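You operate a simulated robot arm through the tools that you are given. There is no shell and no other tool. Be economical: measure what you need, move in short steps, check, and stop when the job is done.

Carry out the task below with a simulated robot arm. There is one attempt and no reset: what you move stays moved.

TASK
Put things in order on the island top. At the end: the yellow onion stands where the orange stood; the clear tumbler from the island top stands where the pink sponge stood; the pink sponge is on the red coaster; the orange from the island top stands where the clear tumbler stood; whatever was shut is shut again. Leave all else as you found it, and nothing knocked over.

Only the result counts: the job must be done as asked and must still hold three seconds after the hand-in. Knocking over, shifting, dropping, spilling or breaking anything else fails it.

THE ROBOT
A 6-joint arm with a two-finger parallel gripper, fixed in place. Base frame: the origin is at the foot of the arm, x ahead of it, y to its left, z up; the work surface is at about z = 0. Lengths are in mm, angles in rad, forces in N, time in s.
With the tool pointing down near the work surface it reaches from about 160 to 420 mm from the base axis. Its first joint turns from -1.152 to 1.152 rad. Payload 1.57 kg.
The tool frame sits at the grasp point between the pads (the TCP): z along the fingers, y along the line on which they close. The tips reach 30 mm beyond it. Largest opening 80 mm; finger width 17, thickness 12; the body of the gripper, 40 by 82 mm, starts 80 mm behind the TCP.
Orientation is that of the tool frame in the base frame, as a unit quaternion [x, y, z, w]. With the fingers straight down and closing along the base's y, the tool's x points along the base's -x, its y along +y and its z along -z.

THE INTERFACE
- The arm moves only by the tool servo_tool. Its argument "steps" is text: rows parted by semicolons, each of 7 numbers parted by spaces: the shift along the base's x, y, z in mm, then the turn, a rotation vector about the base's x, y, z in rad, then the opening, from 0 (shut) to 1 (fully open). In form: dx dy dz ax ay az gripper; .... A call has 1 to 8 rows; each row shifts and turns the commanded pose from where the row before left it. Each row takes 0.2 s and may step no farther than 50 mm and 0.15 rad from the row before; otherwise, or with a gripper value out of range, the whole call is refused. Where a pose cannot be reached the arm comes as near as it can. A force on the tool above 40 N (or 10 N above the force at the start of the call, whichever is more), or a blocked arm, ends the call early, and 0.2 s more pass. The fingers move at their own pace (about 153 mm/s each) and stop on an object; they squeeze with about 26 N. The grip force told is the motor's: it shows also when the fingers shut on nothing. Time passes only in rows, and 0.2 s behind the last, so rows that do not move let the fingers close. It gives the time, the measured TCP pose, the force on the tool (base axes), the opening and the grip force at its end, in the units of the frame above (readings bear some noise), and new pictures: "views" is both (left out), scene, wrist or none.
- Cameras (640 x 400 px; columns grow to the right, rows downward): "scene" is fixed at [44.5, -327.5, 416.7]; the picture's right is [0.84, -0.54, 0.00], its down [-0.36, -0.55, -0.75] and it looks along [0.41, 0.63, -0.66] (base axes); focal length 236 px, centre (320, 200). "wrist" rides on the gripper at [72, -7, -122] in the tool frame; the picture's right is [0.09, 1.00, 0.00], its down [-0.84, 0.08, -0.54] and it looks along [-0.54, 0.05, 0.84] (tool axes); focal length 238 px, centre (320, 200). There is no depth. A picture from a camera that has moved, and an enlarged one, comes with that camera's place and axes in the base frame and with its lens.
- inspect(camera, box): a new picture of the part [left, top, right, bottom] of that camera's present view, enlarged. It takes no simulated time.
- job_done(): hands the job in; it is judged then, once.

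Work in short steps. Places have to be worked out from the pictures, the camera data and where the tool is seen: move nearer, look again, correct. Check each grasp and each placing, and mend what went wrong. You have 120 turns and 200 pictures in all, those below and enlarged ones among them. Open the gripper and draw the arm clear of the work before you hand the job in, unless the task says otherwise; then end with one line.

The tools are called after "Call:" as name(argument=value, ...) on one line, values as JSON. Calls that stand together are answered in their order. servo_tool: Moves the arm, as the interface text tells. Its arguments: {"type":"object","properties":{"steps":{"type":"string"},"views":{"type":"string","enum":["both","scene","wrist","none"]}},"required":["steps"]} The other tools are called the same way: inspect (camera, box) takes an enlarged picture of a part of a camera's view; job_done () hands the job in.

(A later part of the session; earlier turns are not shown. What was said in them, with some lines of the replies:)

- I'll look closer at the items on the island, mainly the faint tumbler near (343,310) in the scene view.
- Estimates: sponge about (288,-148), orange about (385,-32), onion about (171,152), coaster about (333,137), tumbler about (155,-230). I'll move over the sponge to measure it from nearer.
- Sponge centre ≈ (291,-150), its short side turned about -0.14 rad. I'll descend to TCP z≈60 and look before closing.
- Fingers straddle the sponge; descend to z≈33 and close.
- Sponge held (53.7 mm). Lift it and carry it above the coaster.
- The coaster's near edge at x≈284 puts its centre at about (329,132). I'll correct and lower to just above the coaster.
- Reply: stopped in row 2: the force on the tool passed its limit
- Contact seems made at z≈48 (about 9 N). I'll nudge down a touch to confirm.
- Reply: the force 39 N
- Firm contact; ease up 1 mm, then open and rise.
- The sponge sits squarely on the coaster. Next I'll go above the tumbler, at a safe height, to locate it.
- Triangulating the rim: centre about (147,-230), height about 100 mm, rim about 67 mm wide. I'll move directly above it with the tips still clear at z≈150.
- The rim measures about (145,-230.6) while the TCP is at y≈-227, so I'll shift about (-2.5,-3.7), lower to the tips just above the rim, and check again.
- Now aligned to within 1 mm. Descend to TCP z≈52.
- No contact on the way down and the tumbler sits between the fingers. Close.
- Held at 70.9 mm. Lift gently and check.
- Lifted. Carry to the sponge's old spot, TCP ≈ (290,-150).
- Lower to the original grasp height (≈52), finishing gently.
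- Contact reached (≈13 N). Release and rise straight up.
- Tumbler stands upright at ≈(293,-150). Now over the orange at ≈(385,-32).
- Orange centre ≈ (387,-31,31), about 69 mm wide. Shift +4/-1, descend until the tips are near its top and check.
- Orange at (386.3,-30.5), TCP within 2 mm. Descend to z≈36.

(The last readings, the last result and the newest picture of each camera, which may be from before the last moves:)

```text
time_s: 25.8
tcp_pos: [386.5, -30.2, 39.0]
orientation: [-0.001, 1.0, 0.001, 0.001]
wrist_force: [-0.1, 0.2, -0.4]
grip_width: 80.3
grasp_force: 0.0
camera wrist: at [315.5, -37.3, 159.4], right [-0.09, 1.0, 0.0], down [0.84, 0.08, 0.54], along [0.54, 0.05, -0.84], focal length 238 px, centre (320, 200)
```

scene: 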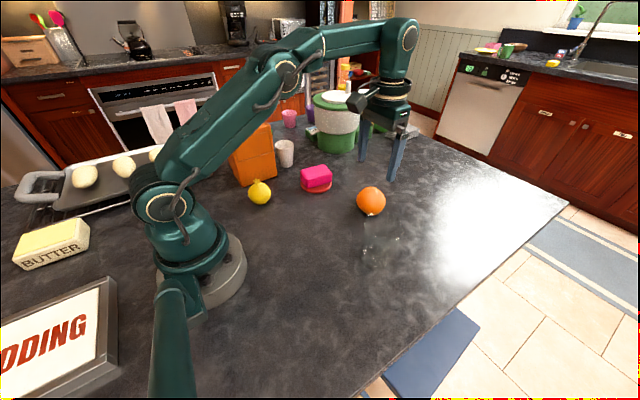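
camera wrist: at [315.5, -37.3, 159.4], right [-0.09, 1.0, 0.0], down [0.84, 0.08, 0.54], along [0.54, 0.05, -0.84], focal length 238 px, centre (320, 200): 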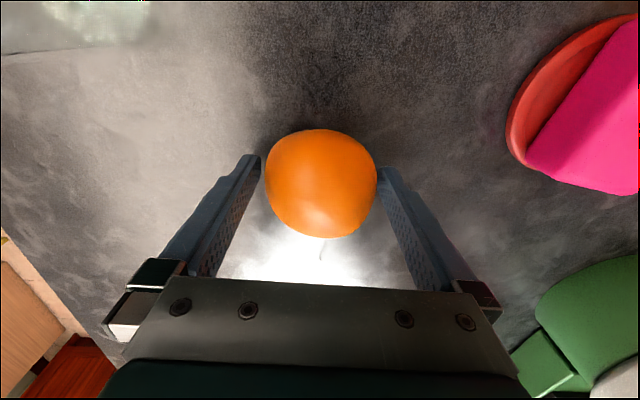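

Orange sits centred between the fingers; close.

Call:
servo_tool(steps="0 0.5 -3 0 0 0 1; 0 0 0 0 0 0 0.9; 0 0 0 0 0 0 0; 0 0 0 0 0 0 0; 0 0 0 0 0 0 0", views="wrist")

```text
time_s: 27.0
tcp_pos: [386.8, -29.9, 35.4]
orientation: [-0.001, 1.0, 0.001, 0.001]
wrist_force: [0.6, -1.4, 1.0]
grip_width: 70.7
grasp_force: 25.5
camera wrist: at [315.7, -36.7, 156.3], right [-0.09, 1.0, 0.0], down [0.84, 0.08, 0.54], along [0.54, 0.05, -0.84], focal length 238 px, centre (320, 200)
```

wrist: 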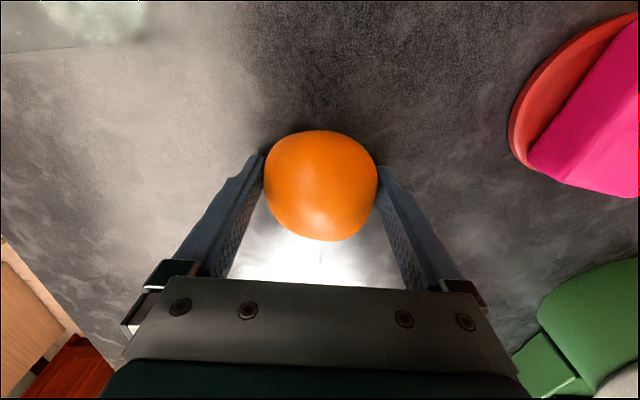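

Held (70.7 mm). Lift well above the tumbler's height.

Call:
servo_tool(steps="0 0 20 0 0 0 0; 0 0 45 0 0 0 0; 0 0 45 0 0 0 0; 0 0 40 0 0 0 0; 0 0 0 0 0 0 0", views="scene")

```text
time_s: 28.2
tcp_pos: [376.3, -33.0, 178.9]
orientation: [-0.001, 1.0, 0.001, 0.0]
wrist_force: [-0.3, 0.3, -1.6]
grip_width: 71.0
grasp_force: 26.4
out of reach, approached as far as the arm can: row 4
```

scene: 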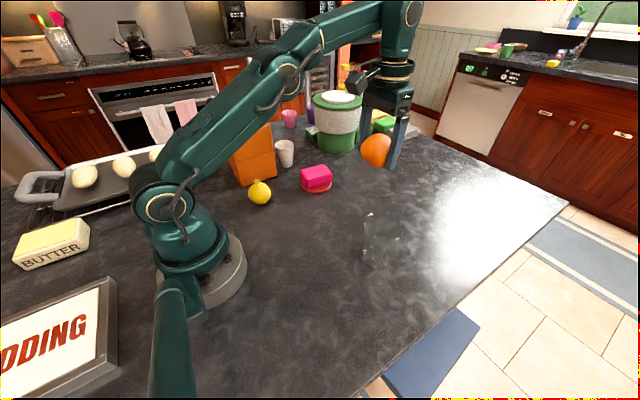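

Now carry to the tumbler's old place, target (145,-231).

Call:
servo_tool(steps="-33 -28 0 0 0 0 0; -33 -28 0 0 0 0 0; -33 -28 0 0 0 0 0; -33 -28 0 0 0 0 0; -33 -28 0 0 0 0 0; -33 -29 0 0 0 0 0; -33 -29 0 0 0 0 0; 0 0 0 0 0 0 0", views="scene")

```text
time_s: 30.0
tcp_pos: [145.0, -227.3, 180.5]
orientation: [-0.001, 1.0, 0.001, 0.0]
wrist_force: [-0.6, 0.2, -1.9]
grip_width: 71.0
grasp_force: 26.1
```

scene: 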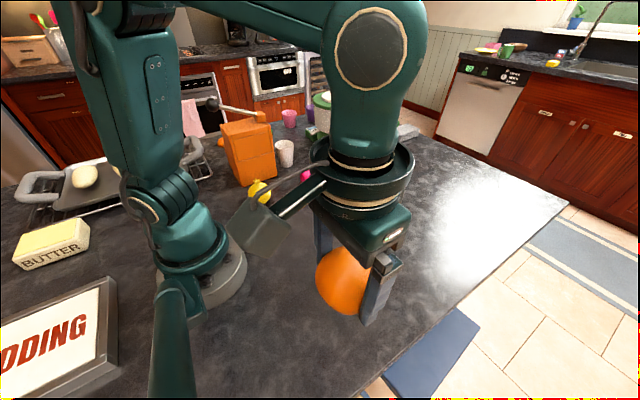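

Lower towards the table, with y corrected by -3.5.

Call:
servo_tool(steps="0 -3.5 -40 0 0 0 0; 0 0 -45 0 0 0 0; 0 0 -40 0 0 0 0; 0 0 -13 0 0 0 0; 0 0 0 0 0 0 0", views="both")

```text
time_s: 31.2
tcp_pos: [144.3, -232.1, 43.9]
orientation: [-0.001, 1.0, 0.001, 0.0]
wrist_force: [-0.2, -0.1, -2.1]
grip_width: 70.9
grasp_force: 26.3
camera wrist: at [72.5, -239.2, 165.1], right [-0.09, 1.0, 0.0], down [0.84, 0.08, 0.54], along [0.54, 0.05, -0.84], focal length 238 px, centre (320, 200)
```

scene: 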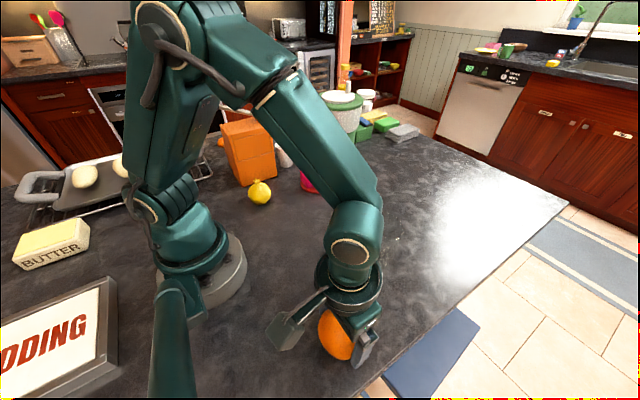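
wrist: 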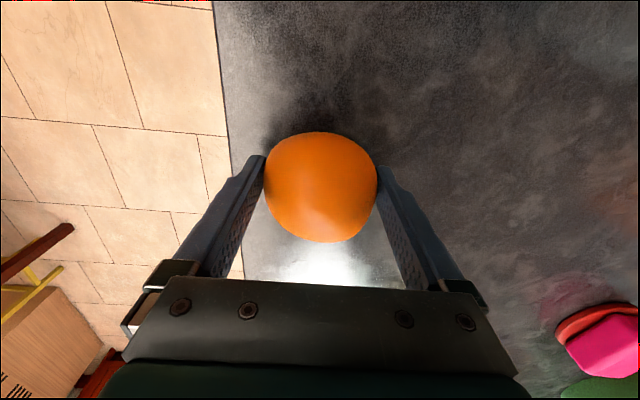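

Call:
servo_tool(steps="0.7 0.5 -5 0 0 0 0; 0 0 -2 0 0 0 0; 0 0 0 0 0 0 0", views="none")

```text
time_s: 32.0
tcp_pos: [146.0, -231.9, 36.5]
orientation: [0.0, 1.0, 0.001, 0.001]
wrist_force: [-0.1, -0.2, -0.8]
grip_width: 71.0
grasp_force: 26.1
```

Call:
servo_tool(steps="0 0 -1 0 0 0 0; 0 0 0 0 0 0 0", views="none")

```text
time_s: 32.6
tcp_pos: [146.5, -232.6, 35.6]
orientation: [-0.001, 1.0, 0.001, 0.001]
wrist_force: [-0.5, -0.3, -2.6]
grip_width: 70.9
grasp_force: 25.5
```

Call:
servo_tool(steps="-0.7 0.7 -1 0 0 0 0; 0 0 0 0 0 0 0", views="none")

```text
time_s: 33.2
tcp_pos: [145.1, -232.6, 34.9]
orientation: [-0.001, 1.0, 0.001, 0.001]
wrist_force: [-1.7, 1.6, 25.7]
grip_width: 71.1
grasp_force: 26.4
```

Contact (≈26 N). Ease up slightly, open, and look before withdrawing.

Call:
servo_tool(steps="0 0 0.7 0 0 0 0; 0 0 0 0 0 0 0.93; 0 0 0 0 0 0 1; 0 0 0 0 0 0 1", views="wrist")

```text
time_s: 34.2
tcp_pos: [145.8, -231.4, 34.2]
orientation: [-0.001, 1.0, 0.001, 0.002]
wrist_force: [0.7, 1.0, 0.2]
grip_width: 79.8
grasp_force: 0.1
camera wrist: at [73.2, -238.7, 155.6], right [-0.09, 1.0, 0.0], down [0.84, 0.08, 0.54], along [0.54, 0.05, -0.84], focal length 238 px, centre (320, 200)
```

wrist: 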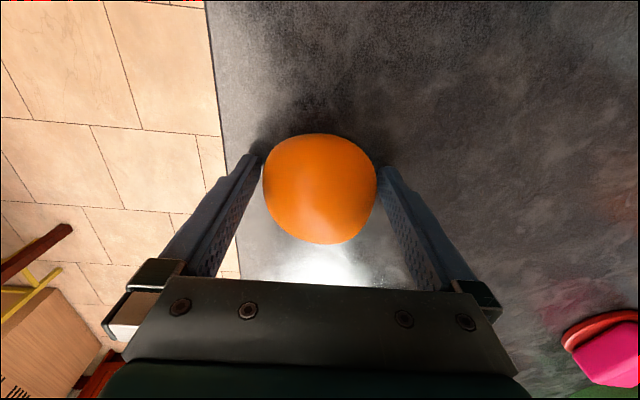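

Stable. Rise straight up.

Call:
servo_tool(steps="0 0 15 0 0 0 1; 0 0 25 0 0 0 1; 0 0 45 0 0 0 1; 0 0 45 0 0 0 1; 0 0 45 0 0 0 1; 0 0 20 0 0 0 1; 0 0 0 0 0 0 1", views="both")

```text
time_s: 35.8
tcp_pos: [146.7, -233.7, 231.2]
orientation: [-0.001, 1.0, 0.001, 0.001]
wrist_force: [-0.3, 0.1, 0.3]
grip_width: 79.8
grasp_force: 0.0
camera wrist: at [74.8, -240.3, 352.1], right [-0.09, 1.0, 0.0], down [0.84, 0.08, 0.54], along [0.54, 0.05, -0.84], focal length 238 px, centre (320, 200)
```

scene: 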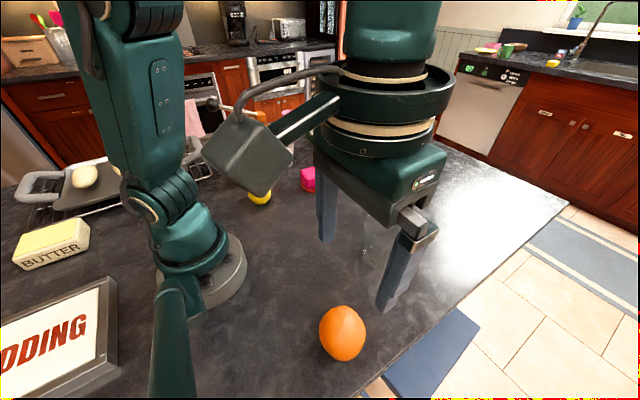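
wrist: 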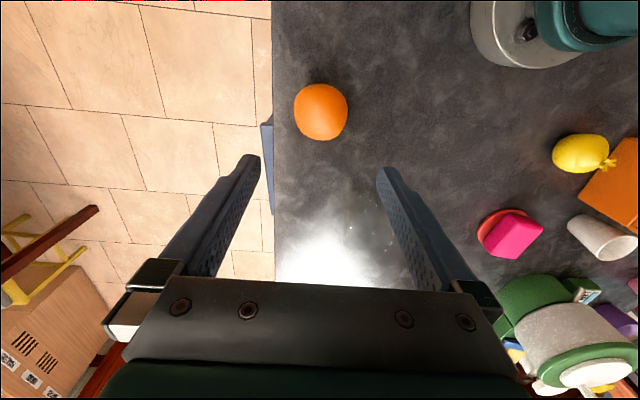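

Orange is standing in place. Go round to the onion with an arc clear of the base.

Call:
servo_tool(steps="30 39 0 0 0 0 1; 30 39 0 0 0 0 1; 30 39 0 0 0 0 1; 0 46 0 0 0 0 1; 0 46 0 0 0 0 1; 0 46 0 0 0 0 1; -10 46 0 0 0 0 1; 0 0 0 0 0 0 1", views="wrist")

```text
time_s: 37.6
tcp_pos: [222.5, 70.9, 232.6]
orientation: [-0.001, 1.0, 0.001, 0.001]
wrist_force: [-0.1, -0.8, -0.3]
grip_width: 80.1
grasp_force: 0.0
camera wrist: at [149.8, 64.0, 353.3], right [-0.09, 1.0, 0.0], down [0.84, 0.08, 0.54], along [0.54, 0.05, -0.84], focal length 238 px, centre (320, 200)
```

wrist: 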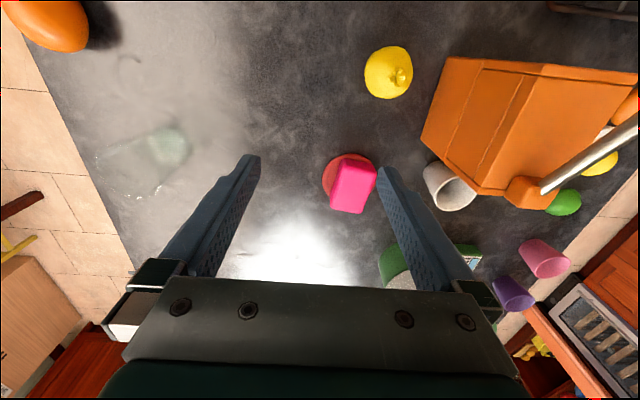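

Onion ≈ (168,149); the orange box's face is at y≈230, leaving finger clearance. Move above the onion at z≈150.

Call:
servo_tool(steps="-18 26 -27 0 0 0 1; -18 26 -27 0 0 0 1; -18 26 -27 0 0 0 1; 0 0 0 0 0 0 1; 0 0 0 0 0 0 1", views="both")

Call:
inspect(camera="wrist", box=[220, 60, 420, 210])

Call:
inspect(camera="scene", box=[200, 100, 320, 220])

```text
time_s: 38.8
tcp_pos: [170.1, 146.2, 148.3]
orientation: [0.0, 1.0, 0.0, 0.001]
wrist_force: [0.0, 0.2, 0.1]
grip_width: 80.0
grasp_force: 0.0
camera wrist: at [97.8, 139.1, 270.7], right [-0.09, 1.0, 0.0], down [0.84, 0.08, 0.54], along [0.54, 0.05, -0.84], focal length 238 px, centre (320, 200)
```

scene: 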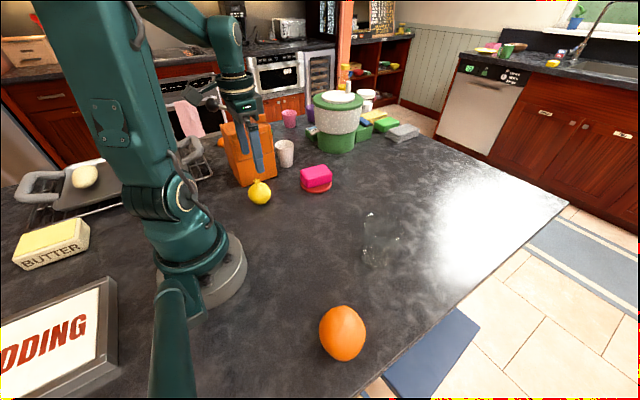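
wrist: 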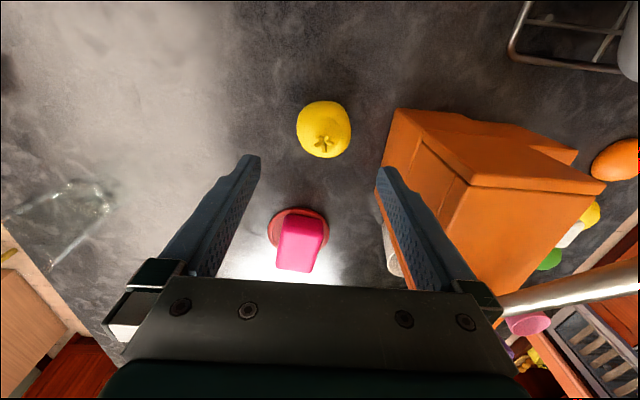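

```text
2.67 times, centred on (320, 135) of wrist
camera zoom: at [97.8, 139.1, 270.7], right [-0.09, 1.0, 0.0], down [0.84, 0.08, 0.54], along [0.54, 0.05, -0.84], focal length 636 px, centre (320, 373)
```

zoom: 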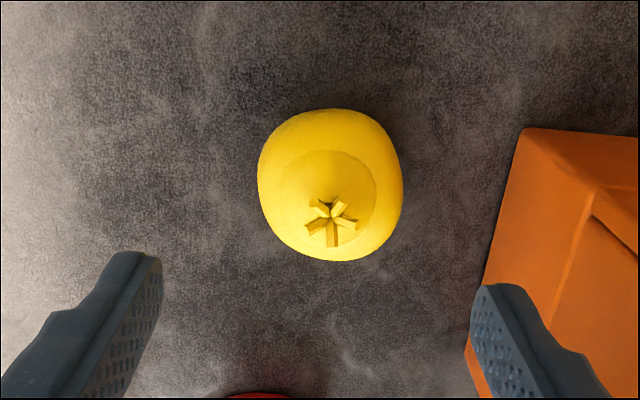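

```text
3.33 times, centred on (260, 160) of scene
camera zoom: at [44.5, -327.5, 416.7], right [0.84, -0.54, 0.0], down [-0.36, -0.55, -0.75], along [0.41, 0.63, -0.66], focal length 788 px, centre (520, 333)
```

zoom: 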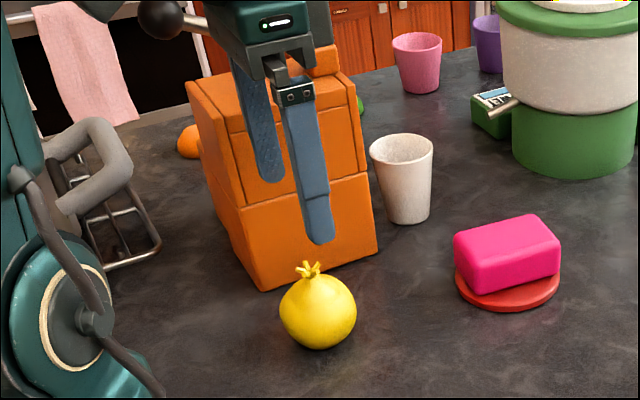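

Onion centre ≈ (168.5,149.3), ~56 mm wide. Descend to z≈33 in steps.

Call:
servo_tool(steps="-1.6 3 -35 0 0 0 1; 0 0 -35 0 0 0 1; 0 0 -25 0 0 0 1; 0 0 -18 0 0 0 1; 0 0 0 0 0 0 1", views="both")

```text
time_s: 40.0
tcp_pos: [169.7, 150.3, 37.3]
orientation: [-0.001, 1.0, 0.001, 0.001]
wrist_force: [-0.1, 0.3, -0.2]
grip_width: 80.2
grasp_force: 0.1
camera wrist: at [96.8, 143.5, 158.5], right [-0.09, 1.0, 0.0], down [0.84, 0.08, 0.54], along [0.54, 0.05, -0.84], focal length 238 px, centre (320, 200)
```

scene: 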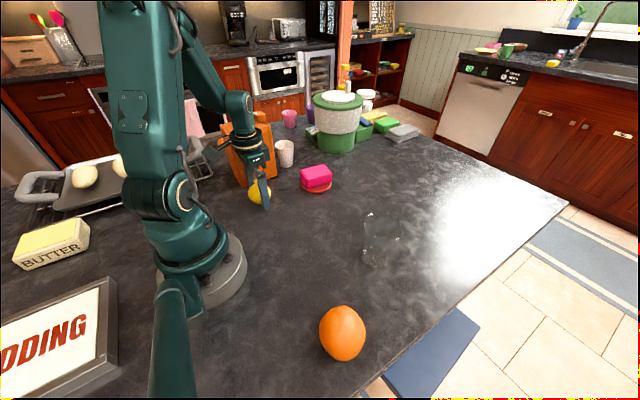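
wrist: 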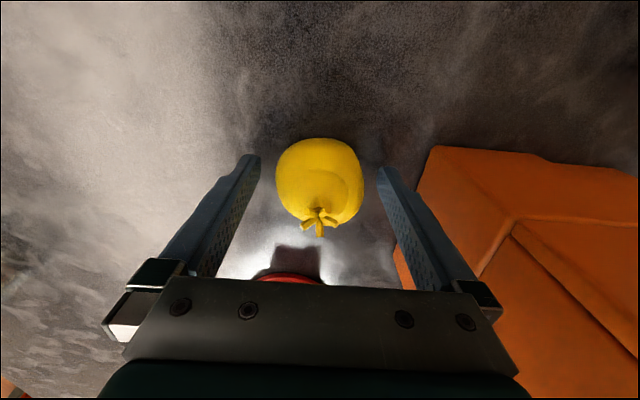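

Well straddled. Lower 4 mm and close.

Call:
servo_tool(steps="-1 -0.5 -4 0 0 0 1; 0 0 0 0 0 0 0.8; 0 0 0 0 0 0 0; 0 0 0 0 0 0 0; 0 0 0 0 0 0 0", views="wrist")

```text
time_s: 41.2
tcp_pos: [168.5, 150.0, 33.4]
orientation: [0.0, 1.0, 0.001, 0.0]
wrist_force: [1.3, 0.0, -0.3]
grip_width: 56.1
grasp_force: 25.8
camera wrist: at [95.8, 142.9, 154.7], right [-0.09, 1.0, 0.0], down [0.84, 0.08, 0.54], along [0.54, 0.05, -0.84], focal length 238 px, centre (320, 200)
```

wrist: 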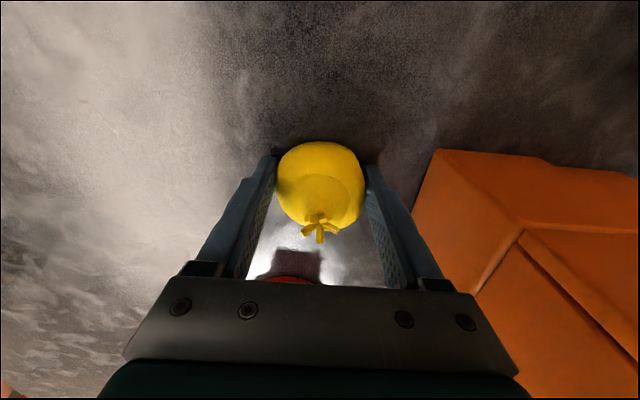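

Held (56 mm). Lift and carry towards the orange's old place (386.5,-30.5).

Call:
servo_tool(steps="0 0 20 0 0 0 0; 0 0 45 0 0 0 0; 0 0 40 0 0 0 0; 34 -28 0 0 0 0 0; 38 -31 0 0 0 0 0; 38 -31 0 0 0 0 0; 38 -31 0 0 0 0 0; 0 0 0 0 0 0 0", views="scene")

```text
time_s: 43.0
tcp_pos: [318.5, 27.8, 137.8]
orientation: [0.0, 1.0, 0.001, 0.001]
wrist_force: [0.6, 1.2, -0.2]
grip_width: 56.1
grasp_force: 26.4
```

scene: 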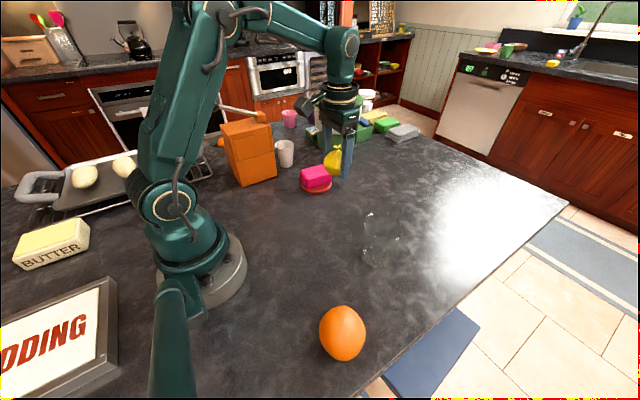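

Call:
servo_tool(steps="34 -29 0 0 0 0 0; 34 -29.3 0 0 0 0 0; 0 0 -40 0 0 0 0; 0 0 -40 0 0 0 0; 0 0 -14 0 0 0 0; 0 0 0 0 0 0 0; 0 0 0 0 0 0 0", views="both")

```text
time_s: 44.6
tcp_pos: [381.7, -30.0, 45.8]
orientation: [-0.001, 1.0, 0.001, 0.001]
wrist_force: [0.3, 0.9, -1.0]
grip_width: 55.8
grasp_force: 26.3
camera wrist: at [310.2, -36.5, 166.4], right [-0.09, 1.0, 0.0], down [0.84, 0.08, 0.54], along [0.54, 0.05, -0.84], focal length 238 px, centre (320, 200)
```

scene: 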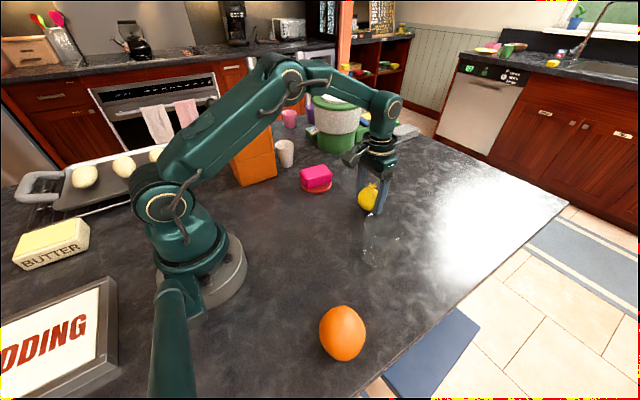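
wrist: 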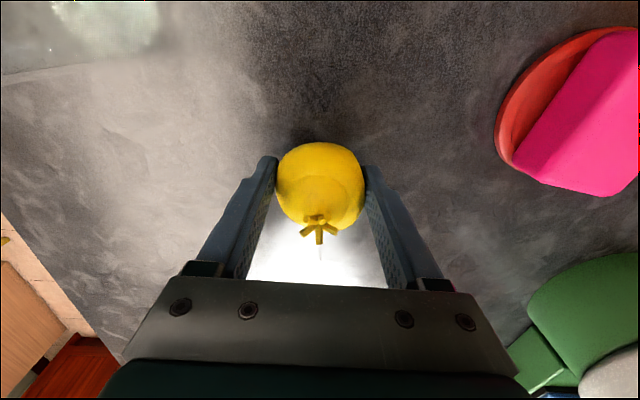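

Shift x by +5 and lower further.

Call:
servo_tool(steps="5 -0.5 -5 0 0 0 0; 0 0 -4 0 0 0 0; 0 0 0 0 0 0 0", views="none")

```text
time_s: 45.4
tcp_pos: [387.0, -30.9, 34.9]
orientation: [-0.002, 1.0, 0.001, 0.001]
wrist_force: [-0.2, -0.1, -2.0]
grip_width: 56.0
grasp_force: 26.1
```

Call:
servo_tool(steps="0 0 -1 0 0 0 0; 0 0 0 0 0 0 0", views="none")

```text
time_s: 46.0
tcp_pos: [388.1, -29.6, 33.9]
orientation: [-0.001, 1.0, 0.001, 0.001]
wrist_force: [-6.6, 0.7, 11.6]
grip_width: 55.5
grasp_force: 25.9
```

Contact. Ease up, open, and look.

Call:
servo_tool(steps="0 0 0.5 0 0 0 0; 0 0 0 0 0 0 0.85; 0 0 0 0 0 0 1; 0 0 0 0 0 0 1", views="wrist")

```text
time_s: 47.0
tcp_pos: [388.6, -29.6, 35.2]
orientation: [0.0, 1.0, 0.001, 0.001]
wrist_force: [-0.1, -0.2, 0.7]
grip_width: 80.1
grasp_force: 0.0
camera wrist: at [316.8, -37.0, 154.5], right [-0.09, 1.0, 0.0], down [0.84, 0.08, 0.54], along [0.54, 0.05, -0.84], focal length 238 px, centre (320, 200)
```

wrist: 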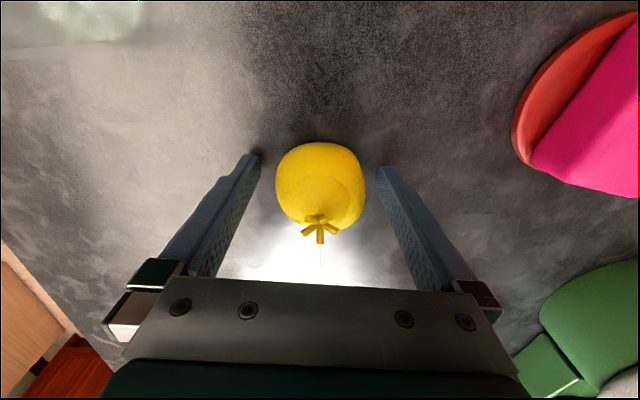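

The onion stands free. Rise and back off inward, clear of everything.

Call:
servo_tool(steps="0 0 30 0 0 0 1; 0 0 45 0 0 0 1; 0 0 40 0 0 0 1; -40 10 25 0 0 0 1; -40 10 25 0 0 0 1; -40 10 20 0 0 0 1; 0 0 0 0 0 0 1", views="both")

Call:
inspect(camera="scene", box=[270, 140, 430, 290])

```text
time_s: 48.6
tcp_pos: [272.4, -3.9, 220.4]
orientation: [-0.001, 1.0, 0.001, 0.001]
wrist_force: [-0.4, 0.0, 0.6]
grip_width: 79.9
grasp_force: 0.0
camera wrist: at [199.3, -10.5, 341.8], right [-0.09, 1.0, 0.0], down [0.84, 0.08, 0.54], along [0.54, 0.05, -0.84], focal length 238 px, centre (320, 200)
```

scene: 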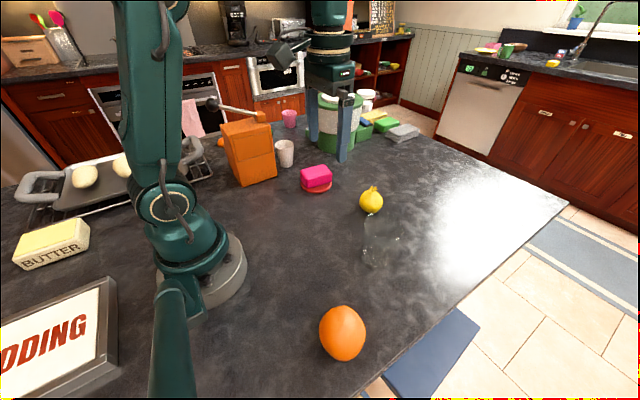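
wrist: 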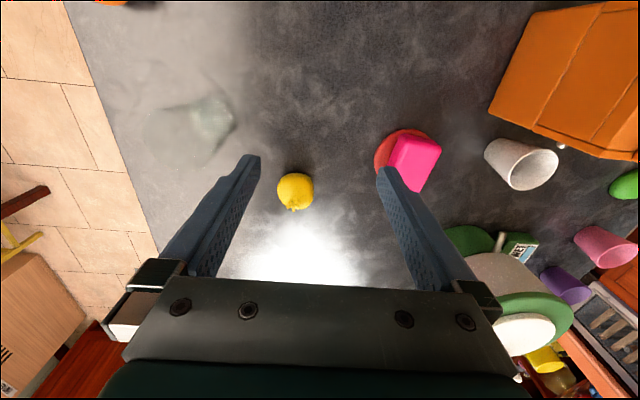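

```text
2.67 times, centred on (350, 215) of scene
camera zoom: at [44.5, -327.5, 416.7], right [0.84, -0.54, 0.0], down [-0.36, -0.55, -0.75], along [0.41, 0.63, -0.66], focal length 630 px, centre (240, 160)
```

zoom: 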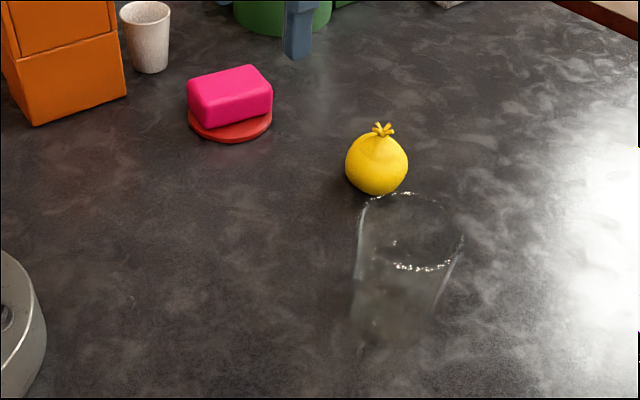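

All four items are upright in their places, nothing else has moved, and the gripper is open and clear. Handing in.

Call:
job_done()

```text
The job is handed in.
```

The job is handed in: the sponge is on the red coaster, the tumbler is where the sponge was, the orange is where the tumbler was, and the onion is where the orange was. All are upright and within about 5 mm by my picture measurements; nothing had to be opened, and nothing else looked disturbed.
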